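You operate a simulated robot arm through the tools that you are given. There is no shell and no other tool. Be economical: measure what you need, move in short steps, check, and stop when the job is done.

You are at the controls of a simulated robot arm. One attempt, no reset.

TASK
Set the float to 80 mm and fill the clear tank to it.
Fine: pull the black clip to turn the yellow knob and lock it again; shut the blue tap once the float has stopped the water.

It is judged by the outcome, as a careful person would: the job done as asked, and still so three seconds after it is handed in. It fails if anything else is knocked over, pushed out of place, dropped, spilled or broken.

THE ROBOT
A 6-joint arm with a two-finger parallel gripper, fixed in place. Base frame: the origin is at the foot of the arm, x ahead of it, y to its left, z up; the work surface is at about z = 0. Readings come in m, degrees, newtons and seconds.
With the tool pointing down near the work surface it reaches from about 0.12 to 0.5 m from the base axis. Its first joint turns from -72.0 to 72.0 degrees. Payload 0.65 kg.
The TCP is the grasp point between the finger pads, 0.025 m short of the fingertips. In the tool frame z runs along the fingers and y along their closing line. The gripper opens to 0.076 m. The fingers are 0.018 m wide and 0.01 m thick; the gripper's body (0.036 by 0.078 m) begins 0.045 m behind the TCP.
Orientation is that of the tool frame in the base frame, as a unit quaternion [x, y, z, w]. With the fingers straight down and closing along the base's y, the tool's x points along the base's -x, its y along +y and its z along -z.

THE INTERFACE
- The arm moves only by the tool drive_tool. Its argument "motion" is a list of rows, each a list of 3 entries, a list of its own where there are three numbers: the gripper command, from -1 (shut) to 1 (fully open), values between in proportion, then the shift along the base's x, y, z in m, then the turn, a rotation vector about the base's x, y, z in degrees. In form: [[hand, [tx, ty, tz], [rx, ry, rz]], ...]. A call has 1 to 20 rows; each row shifts and turns the commanded pose from where the row before left it. Rows are played at 5 a second. More than 0.05 m and 8.6 degrees between two rows, or a gripper value outside its range, and nothing of the call is played. Where a pose cannot be reached the arm comes as near as it can. A force on the tool above 60 N (or 10 N above the force at the start of the call, whichever is more), or a blocked arm, ends the call early, and 0.2 s more pass. The fingers move at their own pace (about 0.108 m/s each) and stop on an object; they squeeze with about 21 N. The grip force told is the motor's: it shows also when the fingers shut on nothing. Time passes only in rows, and 0.2 s behind the last, so rows that do not move let the fingers close. The reply holds the time, the measured pose of the TCP, the force on the tool along the base axes, the opening and the grip force, in the units named above and with some noise, with the torque about the TCP (base axes, N m) and any sound that the robot's microphone picked up.
- Cameras (640 x 400 px; columns grow to the right, rows downward): "scene" is fixed at [0.0788, 0.295, 0.408]; the picture's right is [-0.48, -0.88, 0.00], its down [-0.47, 0.25, -0.85] and it looks along [0.74, -0.40, -0.53] (base axes); focal length 214 px, centre (320, 200). "wrist" rides on the gripper at [0.058, 0.011, -0.081] in the tool frame; the picture's right is [-0.18, 0.98, 0.00], its down [-0.75, -0.14, -0.64] and it looks along [-0.63, -0.12, 0.77] (tool axes); focal length 243 px, centre (320, 200). There is no depth. A picture from a camera that has moved, and an enlarged one, comes with that camera's place and axes in the base frame and with its lens.
- capture(camera): a new picture of that camera. The clock stands still meanwhile.
- close_up(camera, box): a new picture of the part [left, top, right, bottom] of that camera's present view, enlarged. The clock stands still meanwhile.
- sign_off(): hands the job in; it is judged then, once.

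Work in short steps. Places have to be worked out from the pictures, the camera data and where the tool is seen: move nearer, look again, correct. Check each grasp and each placing, and mend what went wrong. You have 120 turns and 76 pictures in all, those below and enlarged ones among them. Open the gripper and draw the arm clear of the work before you hand the job in, unless the task says otherwise; then end with one line.

The tools are called as a command line: name --argument value ..., lists and objects as JSON in quotes. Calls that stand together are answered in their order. drive_tool: Moves the arm, as the interface text tells. Its arguments: {"type":"object","properties":{"motion":{"type":"array"}},"required":["motion"]} The other tools are called the same way: capture (camera) takes a picture; close_up (camera, box) takes an enlarged picture of a part of a camera's view; sign_off () hands the job in.

At the start:

```text
t: 0.0
tool_pos: [0.1979, 0.134, 0.3978]
orientation: [-0.001, 1.0, 0.001, 0.0]
wrist_force: [0.8, 0.7, 0.1]
moment: [0.01, 0.0, 0.0]
finger_gap: 0.0759
finger_force: 0.1
```

scene: 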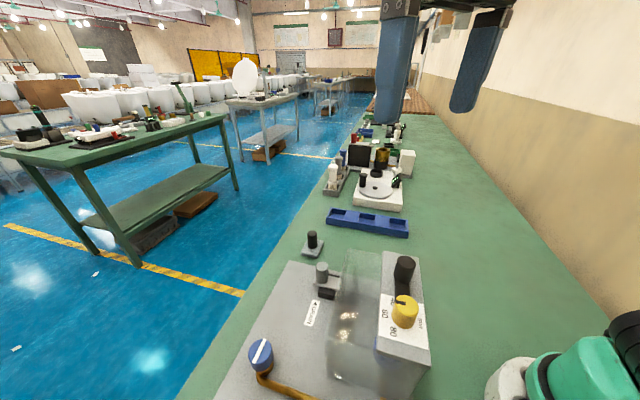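
wrist: 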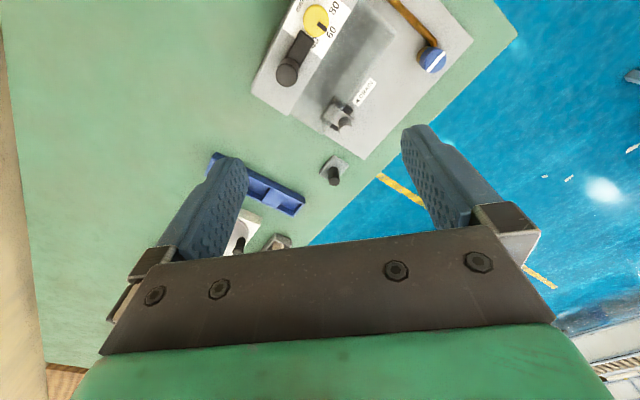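

I see the rig with the clear tank, yellow knob with a black clip, and blue tap. I'll enlarge both views to read details.

close_up --camera "scene" --box '[220, 220, 460, 400]'

close_up --camera "wrist" --box '[230, 0, 480, 190]'

```text
2.22 times, centred on (340, 310) of scene
camera zoom: at [0.0788, 0.295, 0.408], right [-0.48, -0.88, 0.0], down [-0.47, 0.25, -0.85], along [0.74, -0.4, -0.53], focal length 477 px, centre (276, -44)
```

zoom: 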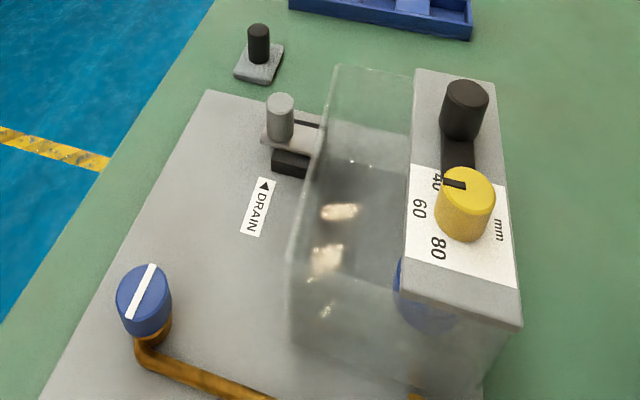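

```text
2.11 times, centred on (355, 95) of wrist
camera zoom: at [0.1403, 0.1464, 0.4766], right [0.18, 0.98, 0.0], down [0.75, -0.14, 0.64], along [0.63, -0.12, -0.77], focal length 511 px, centre (246, 421)
```

zoom: 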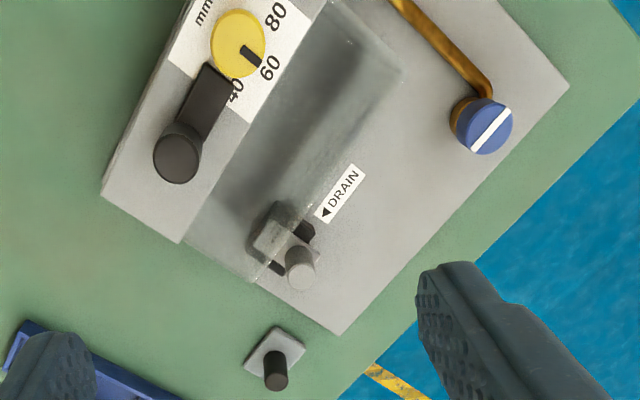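

Rough triangulation: knob top about (0.16, 0.14, 0.16), clip post (0.20, 0.10, 0.19), tap (0.24, 0.30, 0.06), drain slider (0.325, 0.157, 0.07). I'll move lower for a closer look at the rig.

drive_tool --motion '[[1, [0.005, 0.015, -0.04], [0, 0, 0]], [1, [0.005, 0.015, -0.04], [0, 0, 0]], [1, [0, 0.015, -0.04], [0, 0, 0]], [1, [0, 0, 0], [0, 0, 0]]]'

capture --camera "wrist"

close_up --camera "scene" --box '[290, 240, 370, 310]'

close_up --camera "scene" --box '[350, 240, 450, 370]'

```text
t: 1.0
tool_pos: [0.2128, 0.1833, 0.2756]
orientation: [-0.001, 1.0, 0.0, 0.001]
wrist_force: [0.9, -0.1, -0.8]
moment: [0.01, 0.0, -0.01]
finger_gap: 0.0761
finger_force: 0.1
```

```text
71 pictures are left
camera wrist: at [0.1539, 0.1953, 0.354], right [0.18, 0.98, 0.0], down [0.75, -0.14, 0.64], along [0.63, -0.12, -0.77], focal length 243 px, centre (320, 200)
```

wrist: 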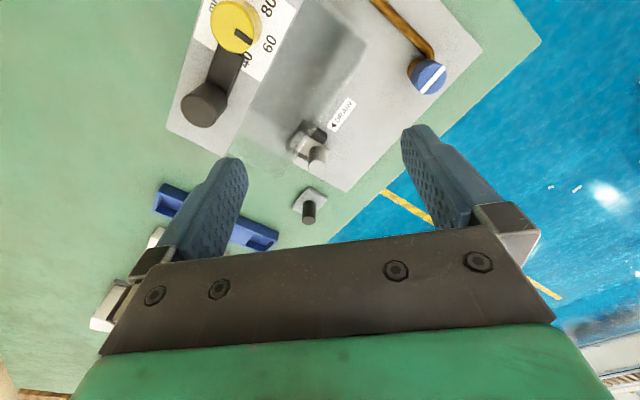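

```text
5.71 times, centred on (330, 275) of scene
camera zoom: at [0.0788, 0.2949, 0.408], right [-0.48, -0.88, 0.0], down [-0.47, 0.25, -0.85], along [0.74, -0.4, -0.53], focal length 1226 px, centre (263, -229)
```

zoom: 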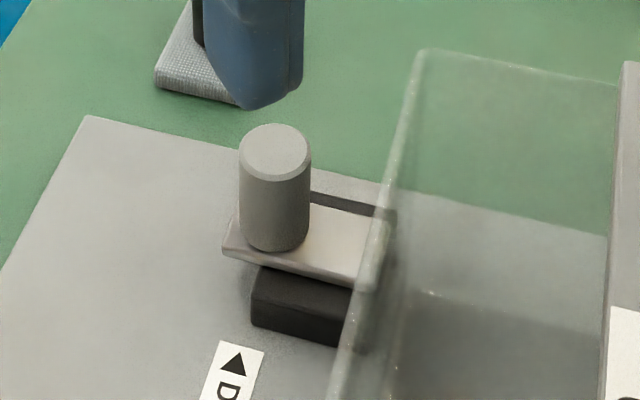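

```text
3.08 times, centred on (400, 305) of scene
camera zoom: at [0.0788, 0.2949, 0.408], right [-0.48, -0.88, 0.0], down [-0.47, 0.25, -0.85], along [0.74, -0.4, -0.53], focal length 660 px, centre (74, -123)
```

zoom: 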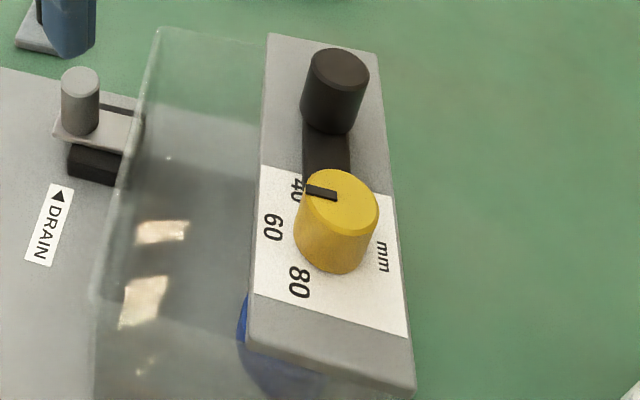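

The knob mark sits near 60. I need to see whether the drain gate is open, so I enlarge the wrist view of the gate and of the knob/clip.

close_up --camera "wrist" --box '[270, 90, 370, 180]'

close_up --camera "wrist" --box '[160, 0, 320, 140]'

```text
4.44 times, centred on (320, 135) of wrist
camera zoom: at [0.1539, 0.1953, 0.354], right [0.18, 0.98, 0.0], down [0.75, -0.14, 0.64], along [0.63, -0.12, -0.77], focal length 1078 px, centre (320, 489)
```

zoom: 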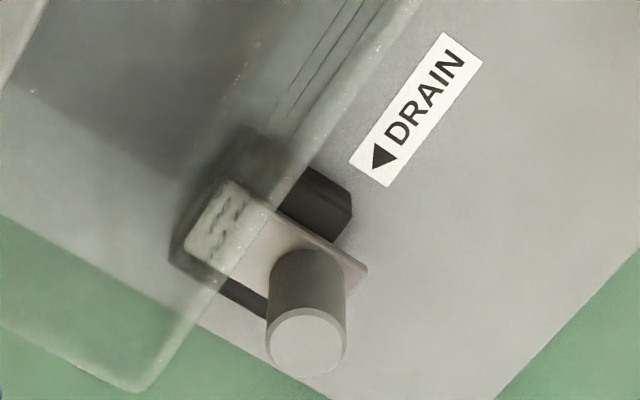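

```text
2.86 times, centred on (240, 70) of wrist
camera zoom: at [0.1539, 0.1953, 0.354], right [0.18, 0.98, 0.0], down [0.75, -0.14, 0.64], along [0.63, -0.12, -0.77], focal length 693 px, centre (549, 571)
```

zoom: 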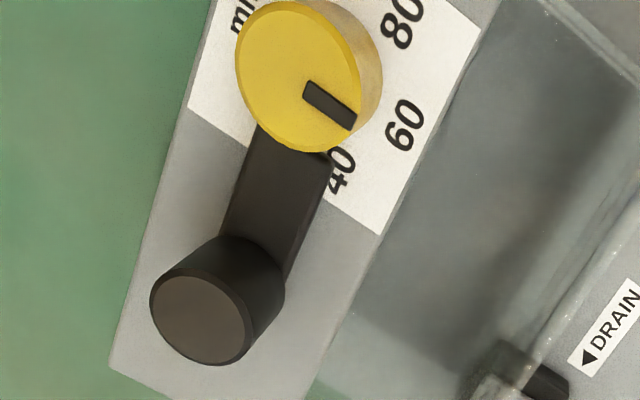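

The gate looks fully in (closed). The rig axis runs at about -45°, with knob ≈ (0.158, 0.135) and clip post ≈ (0.200, 0.093), and the knob mark must turn about +53°. I yaw the gripper -45° and hover over the post.

drive_tool --motion '[[1, [-0.002, -0.015, -0.005], [0, 0, -7.5]], [1, [-0.002, -0.015, -0.005], [0, 0, -7.5]], [1, [-0.002, -0.015, -0.005], [0, 0, -7.5]], [1, [-0.002, -0.015, -0.005], [0, 0, -7.5]], [1, [-0.002, -0.015, -0.005], [0, 0, -7.5]], [1, [-0.003, -0.015, -0.005], [0, 0, -7.5]], [1, [0, 0, 0], [0, 0, 0]], [1, [0, 0, 0], [0, 0, 0]]]'

capture --camera "wrist"

close_up --camera "scene" --box '[320, 220, 460, 370]'

```text
t: 2.8
tool_pos: [0.1967, 0.0887, 0.247]
orientation: [0.382, 0.924, 0.0, 0.001]
wrist_force: [0.1, 0.8, 0.3]
moment: [0.03, -0.04, 0.0]
finger_gap: 0.0764
finger_force: 0.0
```

```text
66 pictures are left
camera wrist: at [0.1623, 0.1389, 0.3266], right [0.82, 0.57, 0.0], down [0.43, -0.63, 0.64], along [0.36, -0.53, -0.77], focal length 243 px, centre (320, 200)
```

wrist: 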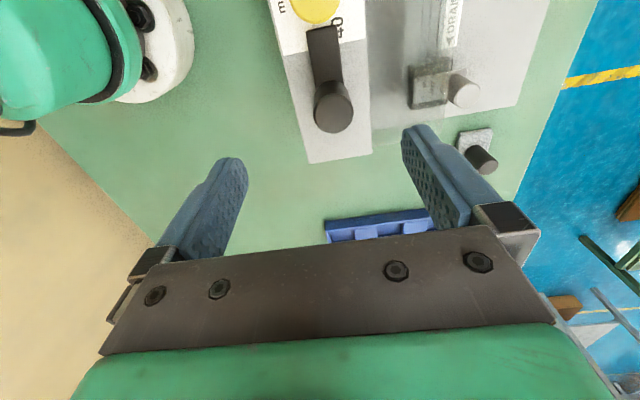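

```text
2.67 times, centred on (390, 295) of scene
camera zoom: at [0.0788, 0.2949, 0.408], right [-0.48, -0.88, 0.0], down [-0.47, 0.25, -0.85], along [0.74, -0.4, -0.53], focal length 572 px, centre (133, -53)
```

zoom: 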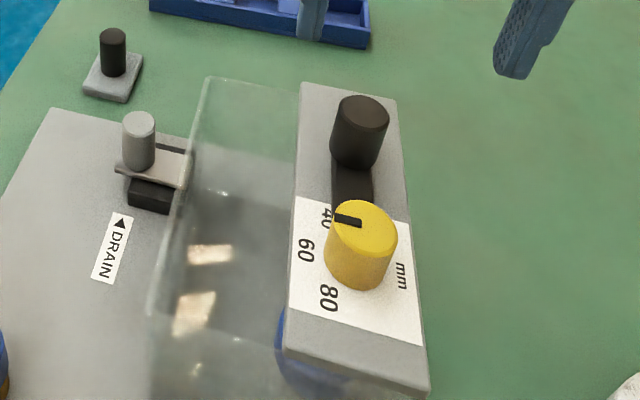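

Cross-checking rays, the post top seems at about (0.195, 0.104, 0.188). I move above it and lower somewhat to check alignment.

drive_tool --motion '[[1, [-0.001, 0.008, -0.01], [0, 0, 0]], [1, [0, 0.007, -0.015], [0, 0, 0]], [1, [0, 0, 0], [0, 0, 0]]]'

close_up --camera "wrist" --box '[200, 0, 460, 200]'

close_up --camera "scene" --box '[320, 210, 480, 350]'

```text
t: 3.6
tool_pos: [0.1963, 0.1026, 0.2237]
orientation: [0.382, 0.924, 0.001, 0.0]
wrist_force: [0.2, -0.1, -1.0]
moment: [-0.01, -0.01, 0.02]
finger_gap: 0.0758
finger_force: 0.0
```

```text
2.00 times, centred on (330, 100) of wrist
camera zoom: at [0.1623, 0.1533, 0.3036], right [0.82, 0.57, 0.0], down [0.43, -0.63, 0.64], along [0.37, -0.53, -0.77], focal length 485 px, centre (300, 400)
```

zoom: 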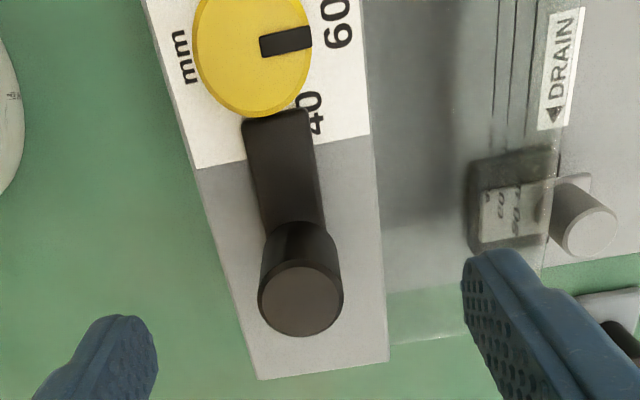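

```text
2.86 times, centred on (400, 280) of scene
camera zoom: at [0.0788, 0.295, 0.408], right [-0.48, -0.88, 0.0], down [-0.47, 0.25, -0.85], along [0.74, -0.4, -0.53], focal length 613 px, centre (91, -29)
```

zoom: 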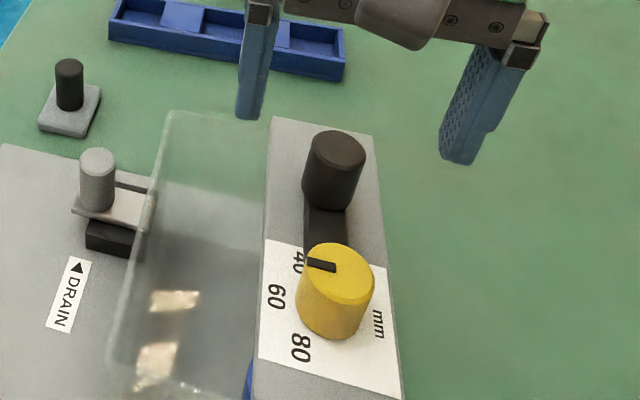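

Post is well centred at about (0.196, 0.102), top z ≈ 0.188. I lower so the tips pass about 18 mm below its top and close.

drive_tool --motion '[[1, [0, 0, -0.01], [0, 0, 0]], [1, [0, 0, -0.01], [0, 0, 0]], [1, [0, 0, -0.007], [0, 0, 0]], [1, [0, 0, 0], [0, 0, 0]]]'

close_up --camera "scene" --box '[320, 210, 480, 350]'

```text
t: 4.6
tool_pos: [0.1951, 0.1049, 0.1947]
orientation: [0.382, 0.924, 0.001, 0.001]
wrist_force: [0.1, -0.5, -0.2]
moment: [0.0, 0.0, 0.04]
finger_gap: 0.0759
finger_force: 0.1
```

```text
2.86 times, centred on (400, 280) of scene
camera zoom: at [0.0788, 0.2949, 0.408], right [-0.48, -0.88, 0.0], down [-0.47, 0.25, -0.85], along [0.74, -0.4, -0.53], focal length 613 px, centre (91, -29)
```

zoom: 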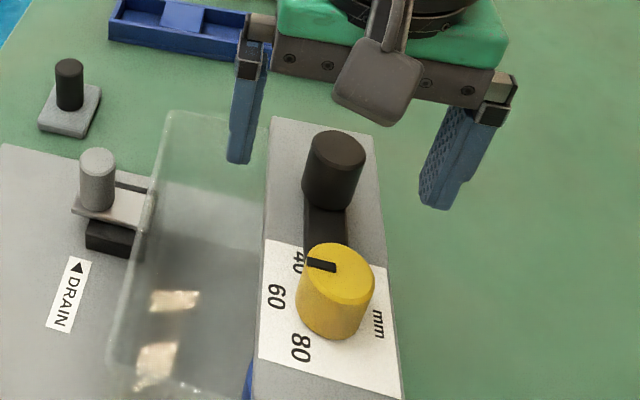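

Tips are at post mid-height, straddling it. Closing.

drive_tool --motion '[[0, [0, 0, 0], [0, 0, 0]], [-0.4, [0, 0, 0], [0, 0, 0]], [-1, [0, 0, 0], [0, 0, 0]], [-1, [0, 0, 0], [0, 0, 0]]]'

close_up --camera "scene" --box '[320, 210, 480, 350]'

```text
t: 5.6
tool_pos: [0.195, 0.1034, 0.1956]
orientation: [0.382, 0.924, -0.004, -0.002]
wrist_force: [-27.3, -27.6, 1.1]
moment: [-0.44, 0.29, -0.31]
finger_gap: 0.0244
finger_force: 40.3
```

```text
2.86 times, centred on (400, 280) of scene
camera zoom: at [0.0788, 0.2949, 0.408], right [-0.48, -0.88, 0.0], down [-0.47, 0.25, -0.85], along [0.74, -0.4, -0.53], focal length 613 px, centre (91, -29)
```

zoom: 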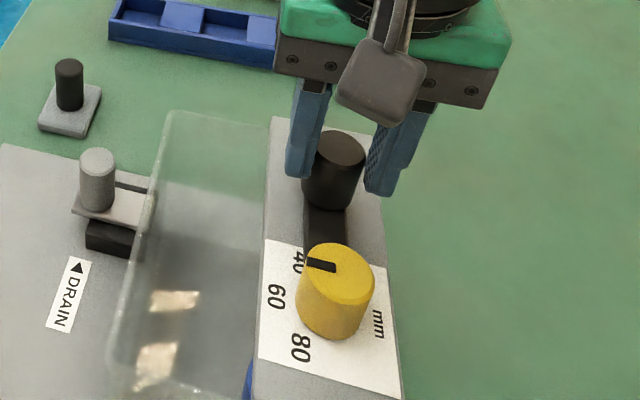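

Gripped (24 mm) but with a side load of about 39 N toward (-x,-y), so I ease the tool that way to centre it.

drive_tool --motion '[[-1, [-0.0015, -0.0015, 0], [0, 0, 0]], [-1, [0, 0, 0], [0, 0, 0]]]'

```text
t: 6.2
tool_pos: [0.1949, 0.1032, 0.195]
orientation: [0.382, 0.924, 0.002, 0.001]
wrist_force: [-3.4, -2.7, -21.9]
moment: [0.04, 0.2, -0.04]
finger_gap: 0.0243
finger_force: 39.8
```

Side load is gone. Now pull away from the knob along (+x, -y) in small steps.

drive_tool --motion '[[-1, [0.002, -0.002, 0], [0, 0, 0]], [-1, [0.002, -0.002, 0], [0, 0, 0]], [-1, [0.002, -0.002, 0], [0, 0, 0]], [-1, [0, 0, 0], [0, 0, 0]]]'

close_up --camera "scene" --box '[320, 210, 480, 350]'

```text
t: 7.2
tool_pos: [0.1993, 0.0975, 0.1948]
orientation: [0.382, 0.924, 0.0, 0.0]
wrist_force: [-6.4, -3.6, -22.2]
moment: [0.17, 0.33, -0.07]
finger_gap: 0.024
finger_force: 40.7
```

```text
2.86 times, centred on (400, 280) of scene
camera zoom: at [0.0789, 0.295, 0.4079], right [-0.48, -0.88, 0.0], down [-0.47, 0.25, -0.85], along [0.74, -0.4, -0.53], focal length 613 px, centre (91, -29)
```

zoom: 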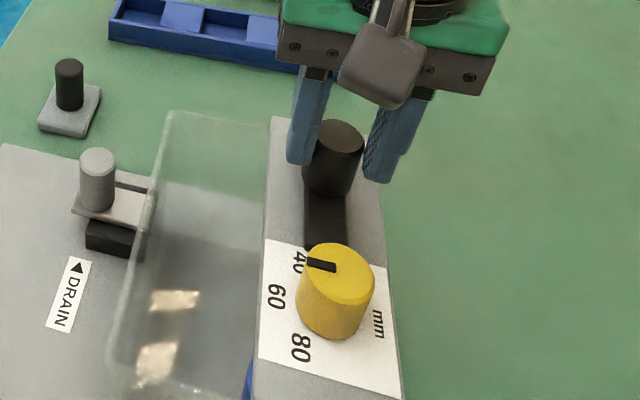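

The clip slides and has moved about 7 mm. Continue until it stops or clicks.

drive_tool --motion '[[-1, [0.0015, -0.002, 0], [0, 0, 0]], [-1, [0.002, -0.002, 0], [0, 0, 0]], [-1, [0.0015, -0.002, 0], [0, 0, 0]], [-1, [0, 0, 0], [0, 0, 0]]]'

close_up --camera "scene" --box '[320, 210, 480, 350]'

```text
t: 8.2
tool_pos: [0.2052, 0.0909, 0.1962]
orientation: [0.382, 0.924, 0.005, 0.002]
wrist_force: [27.3, 31.2, 20.1]
moment: [0.73, -0.36, 0.4]
finger_gap: 0.024
finger_force: 40.2
```

```text
2.86 times, centred on (400, 280) of scene
camera zoom: at [0.0789, 0.295, 0.408], right [-0.48, -0.88, 0.0], down [-0.47, 0.25, -0.85], along [0.74, -0.4, -0.53], focal length 613 px, centre (91, -29)
```

zoom: 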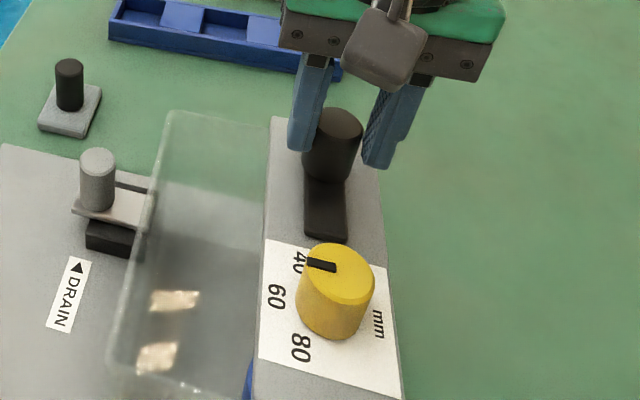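

The bar's end now clears the knob; there is a side load from pulling slightly off-axis. I relieve it and pull a little more.

drive_tool --motion '[[-1, [0.0015, 0.0015, 0], [0, 0, 0]], [-1, [0.0015, -0.0013, 0], [0, 0, 0]], [-1, [0.0015, -0.0013, 0], [0, 0, 0]], [-1, [0, 0, 0], [0, 0, 0]]]'

```text
t: 9.2
tool_pos: [0.2084, 0.0886, 0.1947]
orientation: [0.382, 0.924, -0.002, -0.001]
wrist_force: [-10.0, -9.9, -20.7]
moment: [-0.06, 0.17, -0.14]
finger_gap: 0.0239
finger_force: 41.0
```

No axial resistance and no spring force. I release and look.

drive_tool --motion '[[-0.1, [0, 0, 0], [0, 0, 0]], [0.2, [0, 0, 0], [0, 0, 0]], [0.2, [0, 0, 0.02], [0, 0, 0]], [0.2, [0, 0, 0.03], [0, 0, 0]], [0.2, [0, 0, 0], [0, 0, 0]]]'

close_up --camera "scene" --box '[320, 210, 480, 350]'

close_up --camera "wrist" --box '[200, 0, 460, 200]'

```text
t: 10.4
tool_pos: [0.2124, 0.0886, 0.247]
orientation: [0.382, 0.924, 0.0, 0.001]
wrist_force: [0.2, 0.8, 0.5]
moment: [-0.01, -0.01, 0.02]
finger_gap: 0.0456
finger_force: 0.1
```

```text
2.86 times, centred on (400, 280) of scene
camera zoom: at [0.0788, 0.2949, 0.408], right [-0.48, -0.88, 0.0], down [-0.47, 0.25, -0.85], along [0.74, -0.4, -0.53], focal length 613 px, centre (91, -29)
```

zoom: 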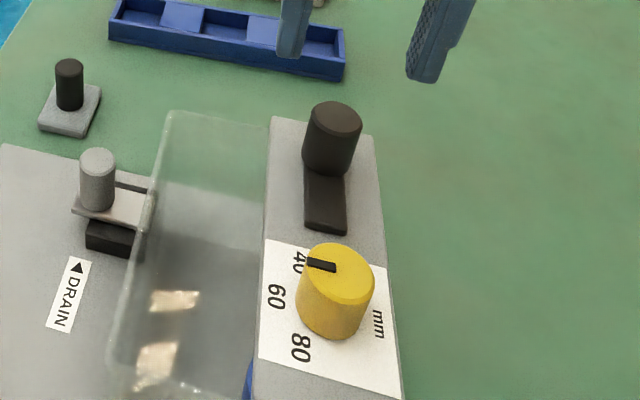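

```text
2.00 times, centred on (330, 100) of wrist
camera zoom: at [0.1786, 0.1386, 0.326], right [0.82, 0.57, 0.0], down [0.43, -0.63, 0.64], along [0.37, -0.53, -0.77], focal length 485 px, centre (300, 400)
```

zoom: 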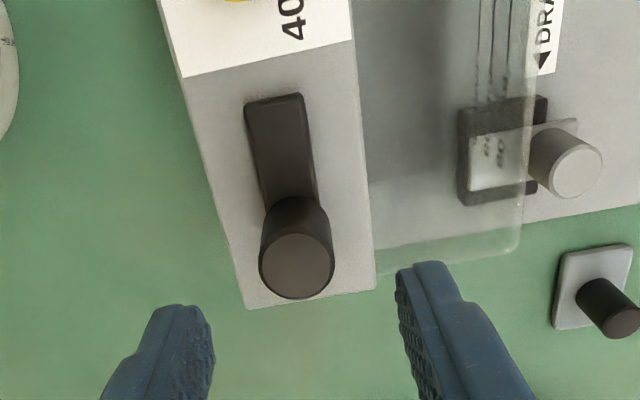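

The clip stays out, clear of the knob. Knob estimated at (0.157, 0.139, top ≈ 0.172); I hover over it.

drive_tool --motion '[[0.5, [-0.018, 0.017, 0], [0, 0, 0]], [0.5, [-0.018, 0.017, 0], [0, 0, 0]], [0.5, [-0.019, 0.016, -0.02], [0, 0, 0]], [0.5, [0, 0, 0], [0, 0, 0]], [0.5, [0, 0, 0], [0, 0, 0]]]'

close_up --camera "scene" --box '[320, 210, 480, 350]'

close_up --camera "wrist" --box '[200, 0, 460, 200]'

```text
t: 11.6
tool_pos: [0.157, 0.1403, 0.2234]
orientation: [0.382, 0.924, 0.002, 0.0]
wrist_force: [0.4, 0.5, 0.3]
moment: [-0.02, 0.01, -0.03]
finger_gap: 0.057
finger_force: 0.2
```

```text
2.86 times, centred on (400, 280) of scene
camera zoom: at [0.0788, 0.295, 0.408], right [-0.48, -0.88, 0.0], down [-0.47, 0.25, -0.85], along [0.74, -0.4, -0.53], focal length 613 px, centre (91, -29)
```

zoom: 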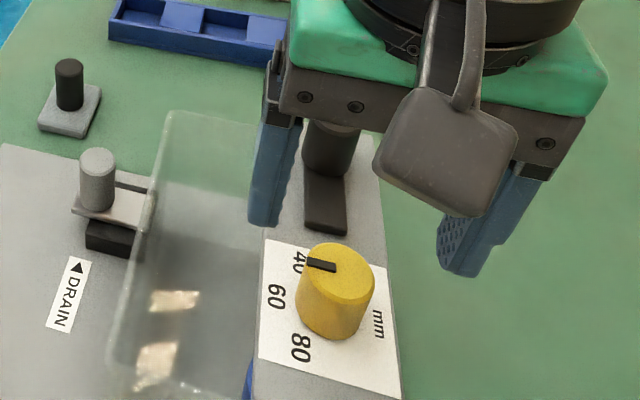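

```text
2.00 times, centred on (330, 100) of wrist
camera zoom: at [0.1239, 0.1909, 0.3027], right [0.82, 0.57, 0.0], down [0.43, -0.63, 0.64], along [0.36, -0.53, -0.77], focal length 485 px, centre (300, 400)
```

zoom: 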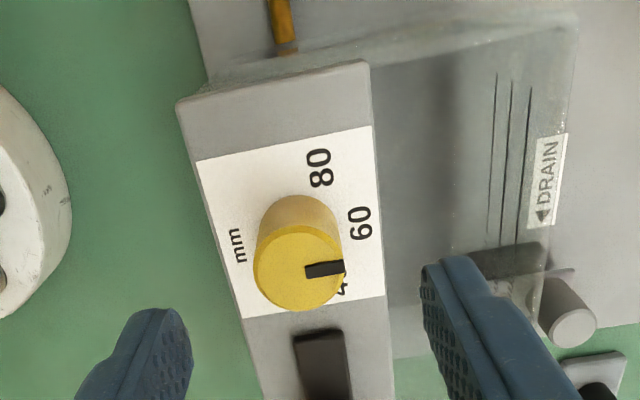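

Alignment is good (knob top z ≈ 0.174). Descend to TCP z ≈ 0.186 and close gently.

drive_tool --motion '[[0.5, [0, 0, -0.013], [0, 0, 0]], [0.5, [0, 0, -0.013], [0, 0, 0]], [0.5, [0, 0, -0.011], [0, 0, 0]], [0.5, [0, 0, 0], [0, 0, 0]], [-0.2, [0, 0, 0], [0, 0, 0]], [-1, [0, 0, 0], [0, 0, 0]], [-1, [0, 0, 0], [0, 0, 0]]]'

close_up --camera "scene" --box '[320, 210, 480, 350]'

```text
t: 13.2
tool_pos: [0.1563, 0.1406, 0.187]
orientation: [0.382, 0.924, 0.003, 0.003]
wrist_force: [23.2, 21.3, -13.7]
moment: [0.23, -0.12, 0.11]
finger_gap: 0.0266
finger_force: 41.2
```

```text
2.86 times, centred on (400, 280) of scene
camera zoom: at [0.0789, 0.295, 0.4079], right [-0.48, -0.88, 0.0], down [-0.47, 0.25, -0.85], along [0.74, -0.4, -0.53], focal length 613 px, centre (91, -29)
```

zoom: 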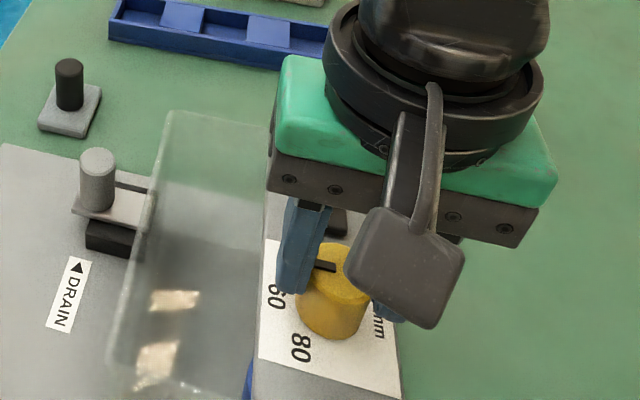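

Gripped at 26.6 mm. Ease the side load toward (+x,+y), then turn +16° and check.

drive_tool --motion '[[-1, [0.0013, 0.0013, 0], [0, 0, 0]], [-1, [0, 0, 0], [0, 0, 0]], [-1, [0, 0, 0], [0, 0, 8]], [-1, [0, 0, 0], [0, 0, 8]], [-1, [0, 0, 0], [0, 0, 0]]]'

close_up --camera "scene" --box '[320, 210, 480, 350]'

```text
t: 14.4
tool_pos: [0.1554, 0.1405, 0.1877]
orientation: [0.249, 0.968, -0.002, 0.001]
wrist_force: [12.7, -26.9, -17.7]
moment: [-0.29, -0.39, -0.11]
finger_gap: 0.0263
finger_force: 41.6
```

```text
2.86 times, centred on (400, 280) of scene
camera zoom: at [0.0789, 0.2949, 0.4079], right [-0.48, -0.88, 0.0], down [-0.47, 0.25, -0.85], along [0.74, -0.4, -0.53], focal length 613 px, centre (91, -29)
```

zoom: 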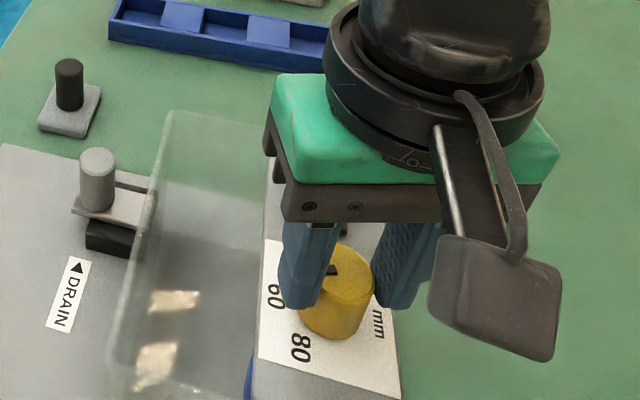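

The turn follows. I ease the side load and turn on another 32°.

drive_tool --motion '[[-1, [0.0006, -0.0012, 0], [0, 0, 0]], [-1, [0, 0, 0], [0, 0, 8]], [-1, [0, 0, 0], [0, 0, 8]], [-1, [0, 0, 0], [0, 0, 8]], [-1, [0, 0, 0], [0, 0, 8]], [-1, [0, 0, 0], [0, 0, 0]]]'

close_up --camera "scene" --box '[320, 210, 480, 350]'

close_up --camera "wrist" --box '[200, 20, 460, 200]'

```text
t: 15.8
tool_pos: [0.1567, 0.1378, 0.1877]
orientation: [-0.027, 1.0, -0.002, -0.001]
wrist_force: [-0.2, -42.4, -18.6]
moment: [-0.52, 0.8, -0.09]
finger_gap: 0.0264
finger_force: 41.2
```

```text
2.86 times, centred on (400, 280) of scene
camera zoom: at [0.0789, 0.2949, 0.408], right [-0.48, -0.88, 0.0], down [-0.47, 0.25, -0.85], along [0.74, -0.4, -0.53], focal length 613 px, centre (91, -29)
```

zoom: 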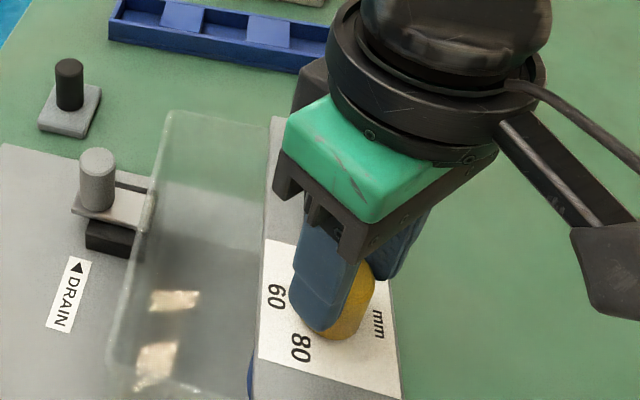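

```text
2.22 times, centred on (330, 110) of wrist
camera zoom: at [0.0975, 0.1475, 0.2676], right [0.13, 0.99, -0.01], down [0.76, -0.1, 0.64], along [0.64, -0.09, -0.77], focal length 539 px, centre (298, 400)
```

zoom: 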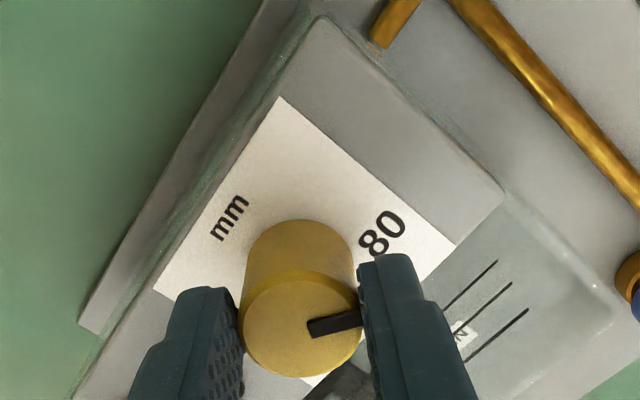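

Turned 48° so far; the mark is near 95° azimuth while the 80 label is perhaps 100–115°. I release, lift and look properly.

drive_tool --motion '[[-1, [0, -0.0015, 0], [0, 0, 0]], [-0.1, [0, 0, 0], [0, 0, 0]], [0.5, [0, 0, 0], [0, 0, 0]], [0.5, [0, 0, 0.02], [0, 0, 0]], [0.5, [-0.03, 0, 0.05], [0, 0, 0]], [0.5, [-0.02, 0.04, 0.02], [0, 0, 0]], [0.5, [0, 0.01, 0.0], [0, 0, 0]]]'

close_up --camera "scene" --box '[360, 270, 440, 340]'

close_up --camera "wrist" --box '[200, 0, 460, 180]'

```text
refused: row 5 steps farther than a row can; nothing moved
```

```text
5.71 times, centred on (400, 305) of scene
camera zoom: at [0.0789, 0.2949, 0.408], right [-0.48, -0.88, 0.0], down [-0.47, 0.25, -0.85], along [0.74, -0.4, -0.53], focal length 1226 px, centre (-137, -400)
```

zoom: 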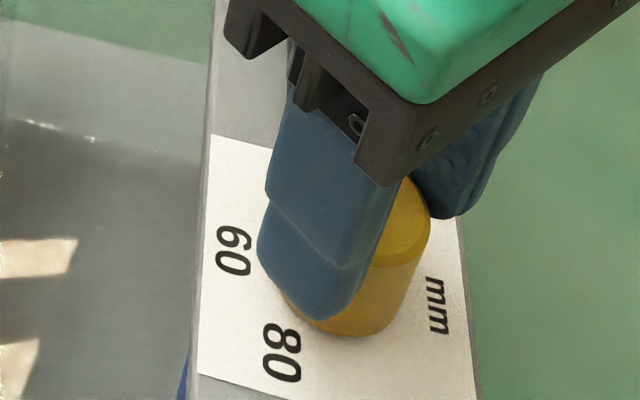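

```text
2.22 times, centred on (330, 90) of wrist
camera zoom: at [0.0975, 0.1475, 0.2676], right [0.13, 0.99, -0.01], down [0.76, -0.1, 0.64], along [0.64, -0.09, -0.77], focal length 539 px, centre (298, 444)
```

zoom: 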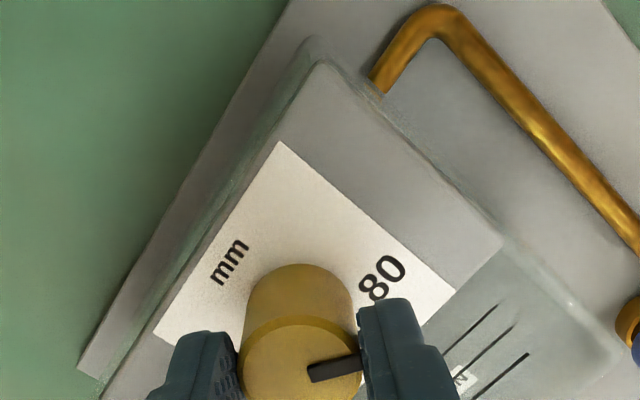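

A row was too long, so nothing moved; I split it up.

drive_tool --motion '[[-1, [0, -0.0015, 0], [0, 0, 0]], [-0.1, [0, 0, 0], [0, 0, 0]], [0.5, [0, 0, 0], [0, 0, 0]], [0.5, [0, 0, 0.025], [0, 0, 0]], [0.5, [0, 0, 0.04], [0, 0, 0]], [0.5, [-0.02, 0, 0.02], [0, 0, 0]], [0.5, [0, 0, 0], [0, 0, 0]]]'

close_up --camera "scene" --box '[360, 270, 440, 340]'

close_up --camera "wrist" --box '[240, 20, 400, 140]'

```text
t: 17.4
tool_pos: [0.1355, 0.1377, 0.2754]
orientation: [-0.026, 1.0, 0.0, -0.001]
wrist_force: [1.0, 0.5, 0.1]
moment: [0.0, -0.04, -0.01]
finger_gap: 0.057
finger_force: 0.1
```

```text
5.71 times, centred on (400, 305) of scene
camera zoom: at [0.0788, 0.2949, 0.408], right [-0.48, -0.88, 0.0], down [-0.47, 0.25, -0.85], along [0.74, -0.4, -0.53], focal length 1226 px, centre (-137, -400)
```

zoom: 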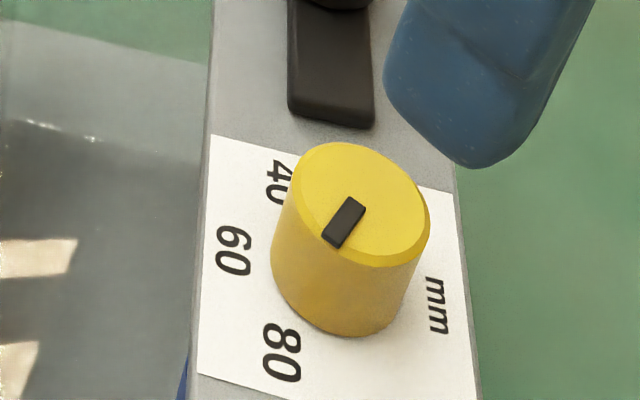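

```text
3.33 times, centred on (320, 80) of wrist
camera zoom: at [0.0774, 0.147, 0.3555], right [0.13, 0.99, 0.0], down [0.76, -0.1, 0.64], along [0.64, -0.08, -0.77], focal length 809 px, centre (320, 600)
```

zoom: 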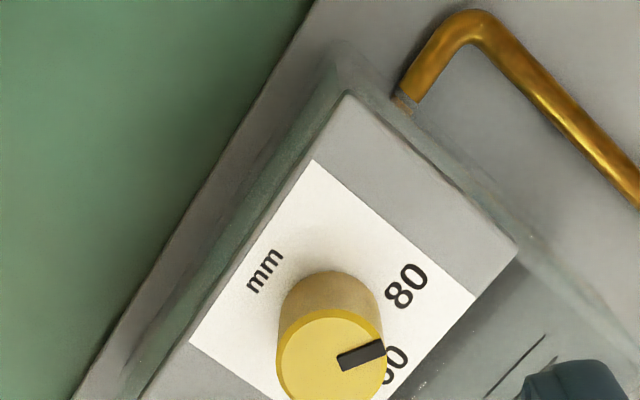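

Mark ≈ 103–108°, label 80 ≈ 101–108°: near target but I want a view from straight above. I tilt the tool about +y so the wrist camera looks down through the open fingers.

drive_tool --motion '[[1, [0.003, 0.001, 0.005], [0, 8, 0]], [1, [0.003, 0.001, 0.005], [0, 8, 0]], [1, [0.003, 0.001, 0], [0, 8, 0]], [1, [0.003, 0.001, 0], [0, 8, 0]], [1, [0.003, 0.001, 0], [0, 8, 0]], [1, [0, 0, 0], [0, 0, 0]], [1, [0, 0, 0], [0, 0, 0]]]'

capture --camera "wrist"

```text
t: 19.0
tool_pos: [0.1415, 0.152, 0.2827]
orientation: [-0.024, 0.963, 0.012, -0.268]
wrist_force: [0.1, -0.6, 0.3]
moment: [0.02, 0.03, 0.01]
finger_gap: 0.076
finger_force: 0.1
out of reach, approached as far as the arm can: row 4, 5
```

```text
46 pictures are left
camera wrist: at [0.1328, 0.1602, 0.3815], right [0.12, 0.99, -0.06], down [0.98, -0.11, 0.16], along [0.15, -0.08, -0.99], focal length 243 px, centre (320, 200)
```

wrist: 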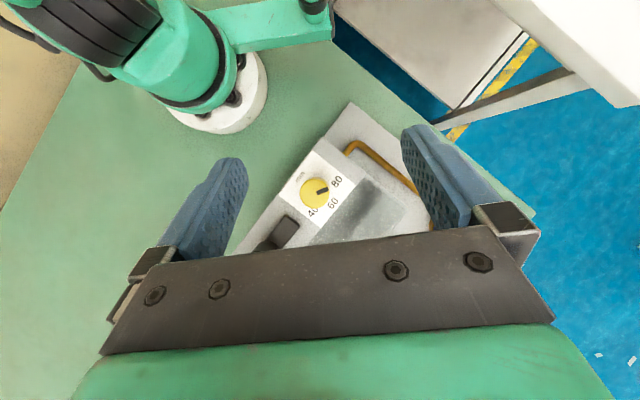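

Excellent near-vertical view; enlarge the dial.

close_up --camera "wrist" --box '[280, 160, 360, 230]'

```text
5.71 times, centred on (320, 195) of wrist
camera zoom: at [0.1328, 0.1602, 0.3815], right [0.12, 0.99, -0.06], down [0.98, -0.11, 0.16], along [0.15, -0.08, -0.99], focal length 1386 px, centre (320, 229)
```

zoom: 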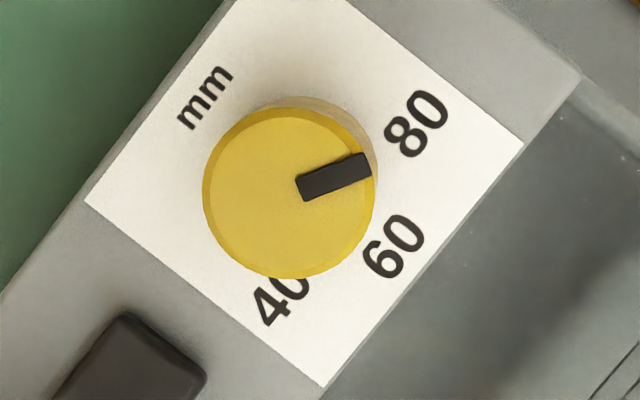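

From above: 60 at −35°, mark at +17.4°, 80 at about +24° (image), i.e. about 77.7 mm. It needs about +6.5° more. Untilt first.

drive_tool --motion '[[0.5, [0.003, -0.003, 0], [0, -8, 0]], [0.5, [0.003, -0.003, 0], [0, -8, 0]], [0.5, [0.003, -0.003, 0], [0, -8, 0]], [0.5, [0.003, -0.003, 0], [0, -7, 0]], [0.5, [0, 0, 0], [0, 0, 0]], [0.5, [0, 0, 0], [0, 0, 0]]]'

```text
t: 20.4
tool_pos: [0.1534, 0.1393, 0.2825]
orientation: [-0.026, 1.0, 0.004, 0.001]
wrist_force: [-0.1, -0.3, 0.1]
moment: [-0.01, -0.03, 0.01]
finger_gap: 0.0569
finger_force: 0.1
```

Level again. Go over the knob at (0.1575, 0.1385), descend and grip.

drive_tool --motion '[[0.5, [0.004, -0.001, -0.03], [0, 0, 0]], [0.5, [0, 0, -0.03], [0, 0, 0]], [0.5, [0, 0, -0.02], [0, 0, 0]], [0.5, [0, 0, -0.015], [0, 0, 0]], [0.5, [0, 0, 0], [0, 0, 0]], [-0.2, [0, 0, 0], [0, 0, 0]], [-1, [0, 0, 0], [0, 0, 0]], [-1, [0, 0, 0], [0, 0, 0]]]'

```text
t: 22.2
tool_pos: [0.1563, 0.1378, 0.1864]
orientation: [-0.027, 1.0, 0.005, -0.001]
wrist_force: [0.6, -4.6, -12.0]
moment: [-0.17, 0.02, -0.01]
finger_gap: 0.0261
finger_force: 41.5
```

Good centred grip with low side load. Turn +6.5° and lift off.

drive_tool --motion '[[-1, [0, 0, 0], [0, 0, 3.5]], [-1, [0, 0, 0], [0, 0, 3]], [-1, [0, 0, 0], [0, 0, 0]], [-0.1, [0, 0, 0], [0, 0, 0]], [0.5, [0, 0, 0], [0, 0, 0]], [0.5, [0, 0, 0.02], [0, 0, 0]], [0.5, [0, 0, 0.03], [0, 0, 0]], [0.5, [-0.01, 0, 0.045], [0, 0, 0]], [1, [-0.01, 0.001, 0.003], [0, 8, 0]], [1, [0.003, 0.001, 0.002], [0, 8, 0]], [1, [0.003, 0.001, 0], [0, 8, 0]], [1, [0, 0, 0], [0, 7, 0]], [1, [0, 0, 0], [0, 0, 0]]]'

close_up --camera "wrist" --box '[280, 150, 360, 220]'

```text
t: 25.0
tool_pos: [0.1433, 0.1433, 0.2877]
orientation: [-0.079, 0.961, 0.029, -0.263]
wrist_force: [-0.7, 0.0, -0.1]
moment: [0.01, -0.01, 0.01]
finger_gap: 0.076
finger_force: 0.1
```

```text
5.71 times, centred on (320, 185) of wrist
camera zoom: at [0.1326, 0.1447, 0.3865], right [0.02, 1.0, 0.0], down [0.99, -0.02, 0.16], along [0.16, 0.0, -0.99], focal length 1386 px, centre (320, 286)
```

zoom: 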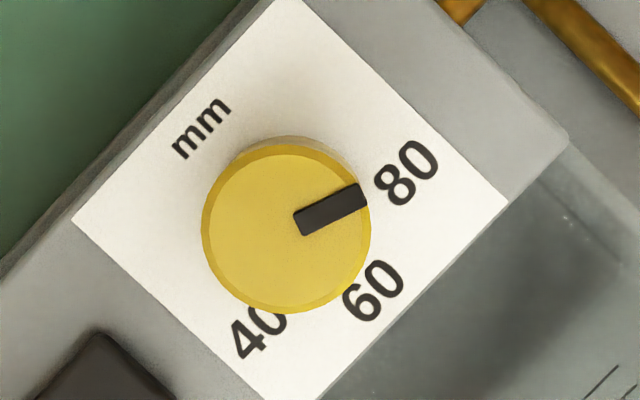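

Now the mark reads slightly past 80 in this view. I compare using the fixed scene camera as an independent check.

close_up --camera "scene" --box '[360, 270, 440, 340]'

close_up --camera "wrist" --box '[300, 165, 340, 195]'

```text
5.71 times, centred on (400, 305) of scene
camera zoom: at [0.0789, 0.295, 0.408], right [-0.48, -0.88, 0.0], down [-0.47, 0.25, -0.85], along [0.74, -0.4, -0.53], focal length 1226 px, centre (-137, -400)
```

zoom: 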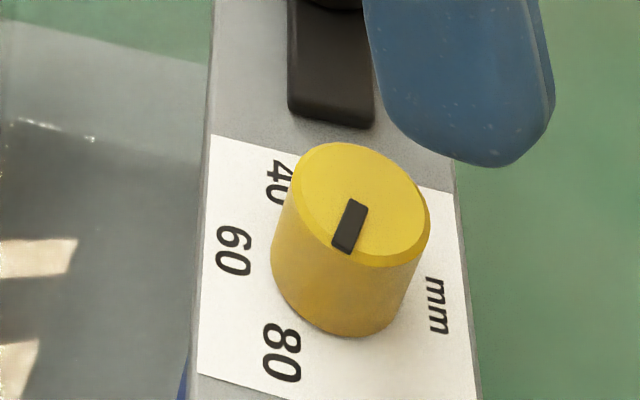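

```text
13.33 times, centred on (320, 180) of wrist
camera zoom: at [0.1326, 0.1447, 0.3865], right [0.02, 1.0, 0.0], down [0.99, -0.02, 0.16], along [0.16, 0.0, -0.99], focal length 3235 px, centre (320, 467)
```

zoom: 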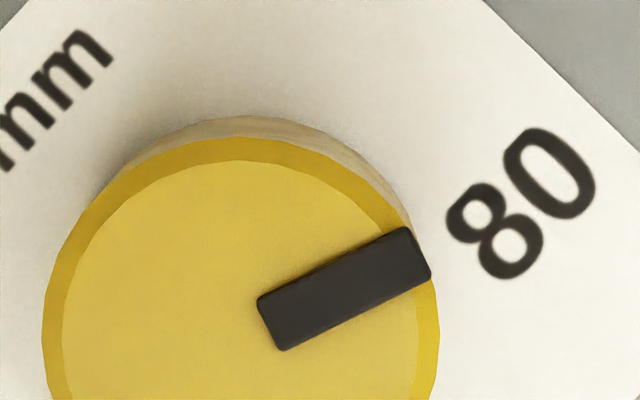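

Estimates of the overshoot differ with parallax. I put the wrist camera exactly over the knob axis, so the top and base centres coincide.

drive_tool --motion '[[1, [0.012, -0.003, 0], [0, 3, 0]], [1, [0.013, -0.002, 0], [0, 3, 0]], [1, [0, 0, 0], [0, 0, 0]], [1, [0, 0, 0], [0, 0, 0]]]'

close_up --camera "wrist" --box '[280, 160, 360, 210]'

```text
t: 26.0
tool_pos: [0.1419, 0.1513, 0.2877]
orientation: [-0.078, 0.96, 0.032, -0.268]
wrist_force: [0.1, -0.3, -0.1]
moment: [0.01, 0.01, 0.03]
finger_gap: 0.0761
finger_force: 0.1
out of reach, approached as far as the arm can: row 1, 2
```

```text
8.00 times, centred on (320, 185) of wrist
camera zoom: at [0.134, 0.1518, 0.3857], right [0.03, 1.0, 0.01], down [0.99, -0.03, 0.15], along [0.15, 0.0, -0.99], focal length 1941 px, centre (320, 320)
```

zoom: 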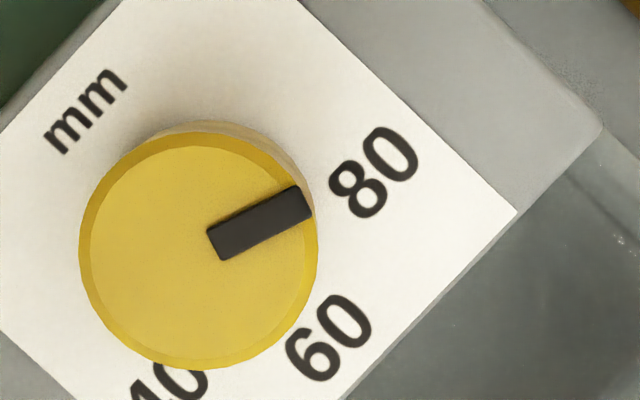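

Tilt is limited here; reduce the tilt and shift outward instead so the camera is over the knob.

drive_tool --motion '[[1, [0.01, -0.004, 0], [0, -6, 0]], [1, [0.015, -0.004, 0], [0, -6, 0]], [1, [0.018, -0.004, 0], [0, -4, 0]], [1, [0, 0, 0], [0, 0, 0]], [1, [0, 0, 0], [0, 0, 0]]]'

capture --camera "wrist"

```text
t: 27.2
tool_pos: [0.184, 0.1388, 0.2881]
orientation: [-0.081, 0.985, 0.02, -0.151]
wrist_force: [-0.1, 0.5, 0.8]
moment: [-0.01, 0.01, -0.01]
finger_gap: 0.0758
finger_force: 0.0
```

```text
40 pictures are left
camera wrist: at [0.1528, 0.1407, 0.3817], right [0.02, 1.0, 0.01], down [0.92, -0.02, 0.38], along [0.38, 0.0, -0.92], focal length 243 px, centre (320, 200)
```

wrist: 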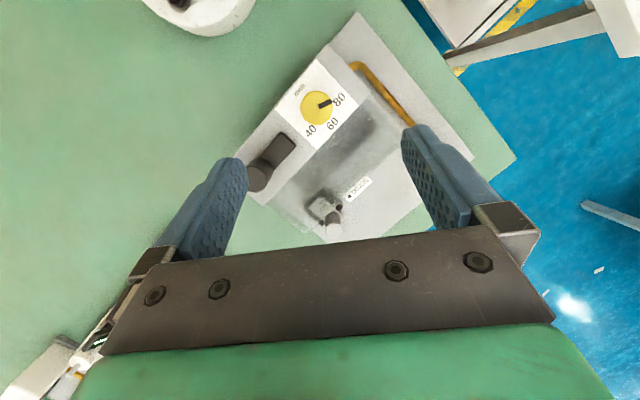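

close_up --camera "wrist" --box '[285, 75, 355, 140]'

```text
6.15 times, centred on (320, 108) of wrist
camera zoom: at [0.1528, 0.1407, 0.3817], right [0.02, 1.0, 0.01], down [0.92, -0.02, 0.38], along [0.38, 0.0, -0.92], focal length 1493 px, centre (320, 769)
```

zoom: 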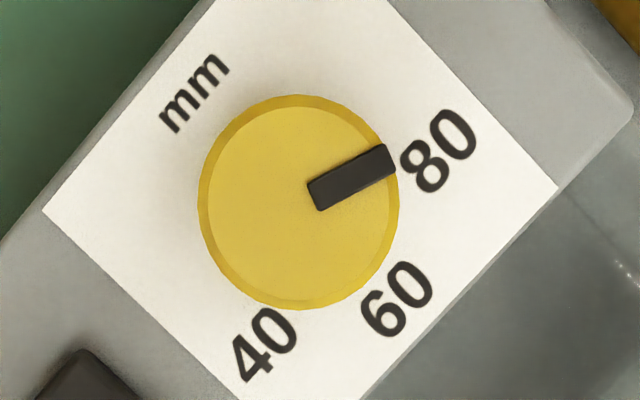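

Directly overhead: mark ≈ 24.7°, label 80 ≈ 17–19°, 60 ≈ −43°, so I'm about 6° past. I level the tool, regrip, and turn back 6°.

drive_tool --motion '[[0.5, [-0.01, 0, 0], [0, -6, 0]], [0.5, [-0.01, 0, 0], [0, -6, 0]], [0.5, [-0.0075, -0.001, 0], [0, -5.4, 0]], [0.5, [0, 0, -0.02], [0, 0, 0]], [0.5, [0, 0, 0], [0, 0, 0]]]'

```text
t: 28.4
tool_pos: [0.1583, 0.1411, 0.2679]
orientation: [-0.083, 0.996, 0.007, 0.0]
wrist_force: [0.4, 0.1, -0.7]
moment: [-0.02, 0.03, 0.0]
finger_gap: 0.057
finger_force: 0.1
```

Nearly level over the knob. Descend, grip, turn −6°, hold.

drive_tool --motion '[[0.5, [-0.0015, -0.003, -0.03], [0, 0, 0]], [0.5, [0, 0, -0.03], [0, 0, 0]], [0.5, [0, 0, -0.021], [0, 0, 0]], [0.5, [0, 0, 0], [0, 0, 0]], [-0.2, [0, 0, 0], [0, 0, 0]], [-1, [0, 0, 0], [0, 0, 0]], [-1, [0, 0, 0], [0, 0, 0]]]'

```text
t: 30.0
tool_pos: [0.1559, 0.1368, 0.1844]
orientation: [-0.084, 0.996, 0.011, -0.001]
wrist_force: [-3.6, 48.5, -19.3]
moment: [0.15, -0.47, 0.12]
finger_gap: 0.026
finger_force: 41.5
```

Side load of +48 N in y; ease +y, then turn −6°, release and go up to the overhead view.

drive_tool --motion '[[-1, [0, 0.0018, 0], [0, 0, 0]], [-1, [0, 0, 0], [0, 0, -3]], [-1, [0, 0, 0], [0, 0, -3]], [-1, [0, 0, 0], [0, 0, 0]]]'

```text
t: 31.0
tool_pos: [0.1556, 0.137, 0.1859]
orientation: [-0.03, 1.0, 0.008, -0.003]
wrist_force: [-7.9, 23.1, -26.9]
moment: [-0.03, 0.61, 0.06]
finger_gap: 0.0257
finger_force: 41.1
```

drive_tool --motion '[[-0.1, [0, 0, 0], [0, 0, 0]], [0.5, [0, 0, 0], [0, 0, 0]], [0.5, [0, 0, 0.02], [0, 0, 0]], [0.5, [0, 0, 0.035], [0, 0, 0]], [0.7, [0.008, 0, 0.03], [0, 6, 0]], [1, [0.01, 0, 0.015], [0, 6, 0]], [1, [0.012, 0, 0.002], [0, 6, 0]], [1, [0, 0, 0], [0, 0, 0]], [1, [0, 0, 0], [0, 0, 0]]]'

close_up --camera "wrist" --box '[285, 75, 355, 140]'

close_up --camera "scene" --box '[360, 270, 440, 340]'

```text
t: 33.0
tool_pos: [0.1868, 0.1371, 0.2867]
orientation: [-0.029, 0.987, 0.013, -0.158]
wrist_force: [0.1, 0.5, -0.1]
moment: [0.01, -0.01, 0.02]
finger_gap: 0.0761
finger_force: 0.0
```

```text
6.15 times, centred on (320, 108) of wrist
camera zoom: at [0.1564, 0.1451, 0.3818], right [0.12, 0.99, -0.03], down [0.92, -0.1, 0.37], along [0.37, -0.07, -0.93], focal length 1493 px, centre (320, 769)
```

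zoom: 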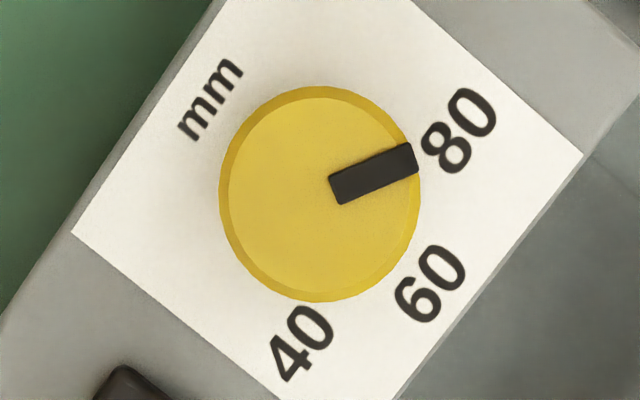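

```text
5.71 times, centred on (400, 305) of scene
camera zoom: at [0.0789, 0.295, 0.408], right [-0.48, -0.88, 0.0], down [-0.47, 0.25, -0.85], along [0.74, -0.4, -0.53], focal length 1226 px, centre (-137, -400)
```

zoom: 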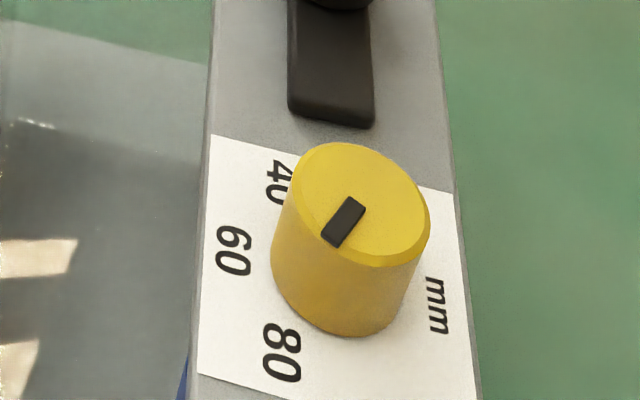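

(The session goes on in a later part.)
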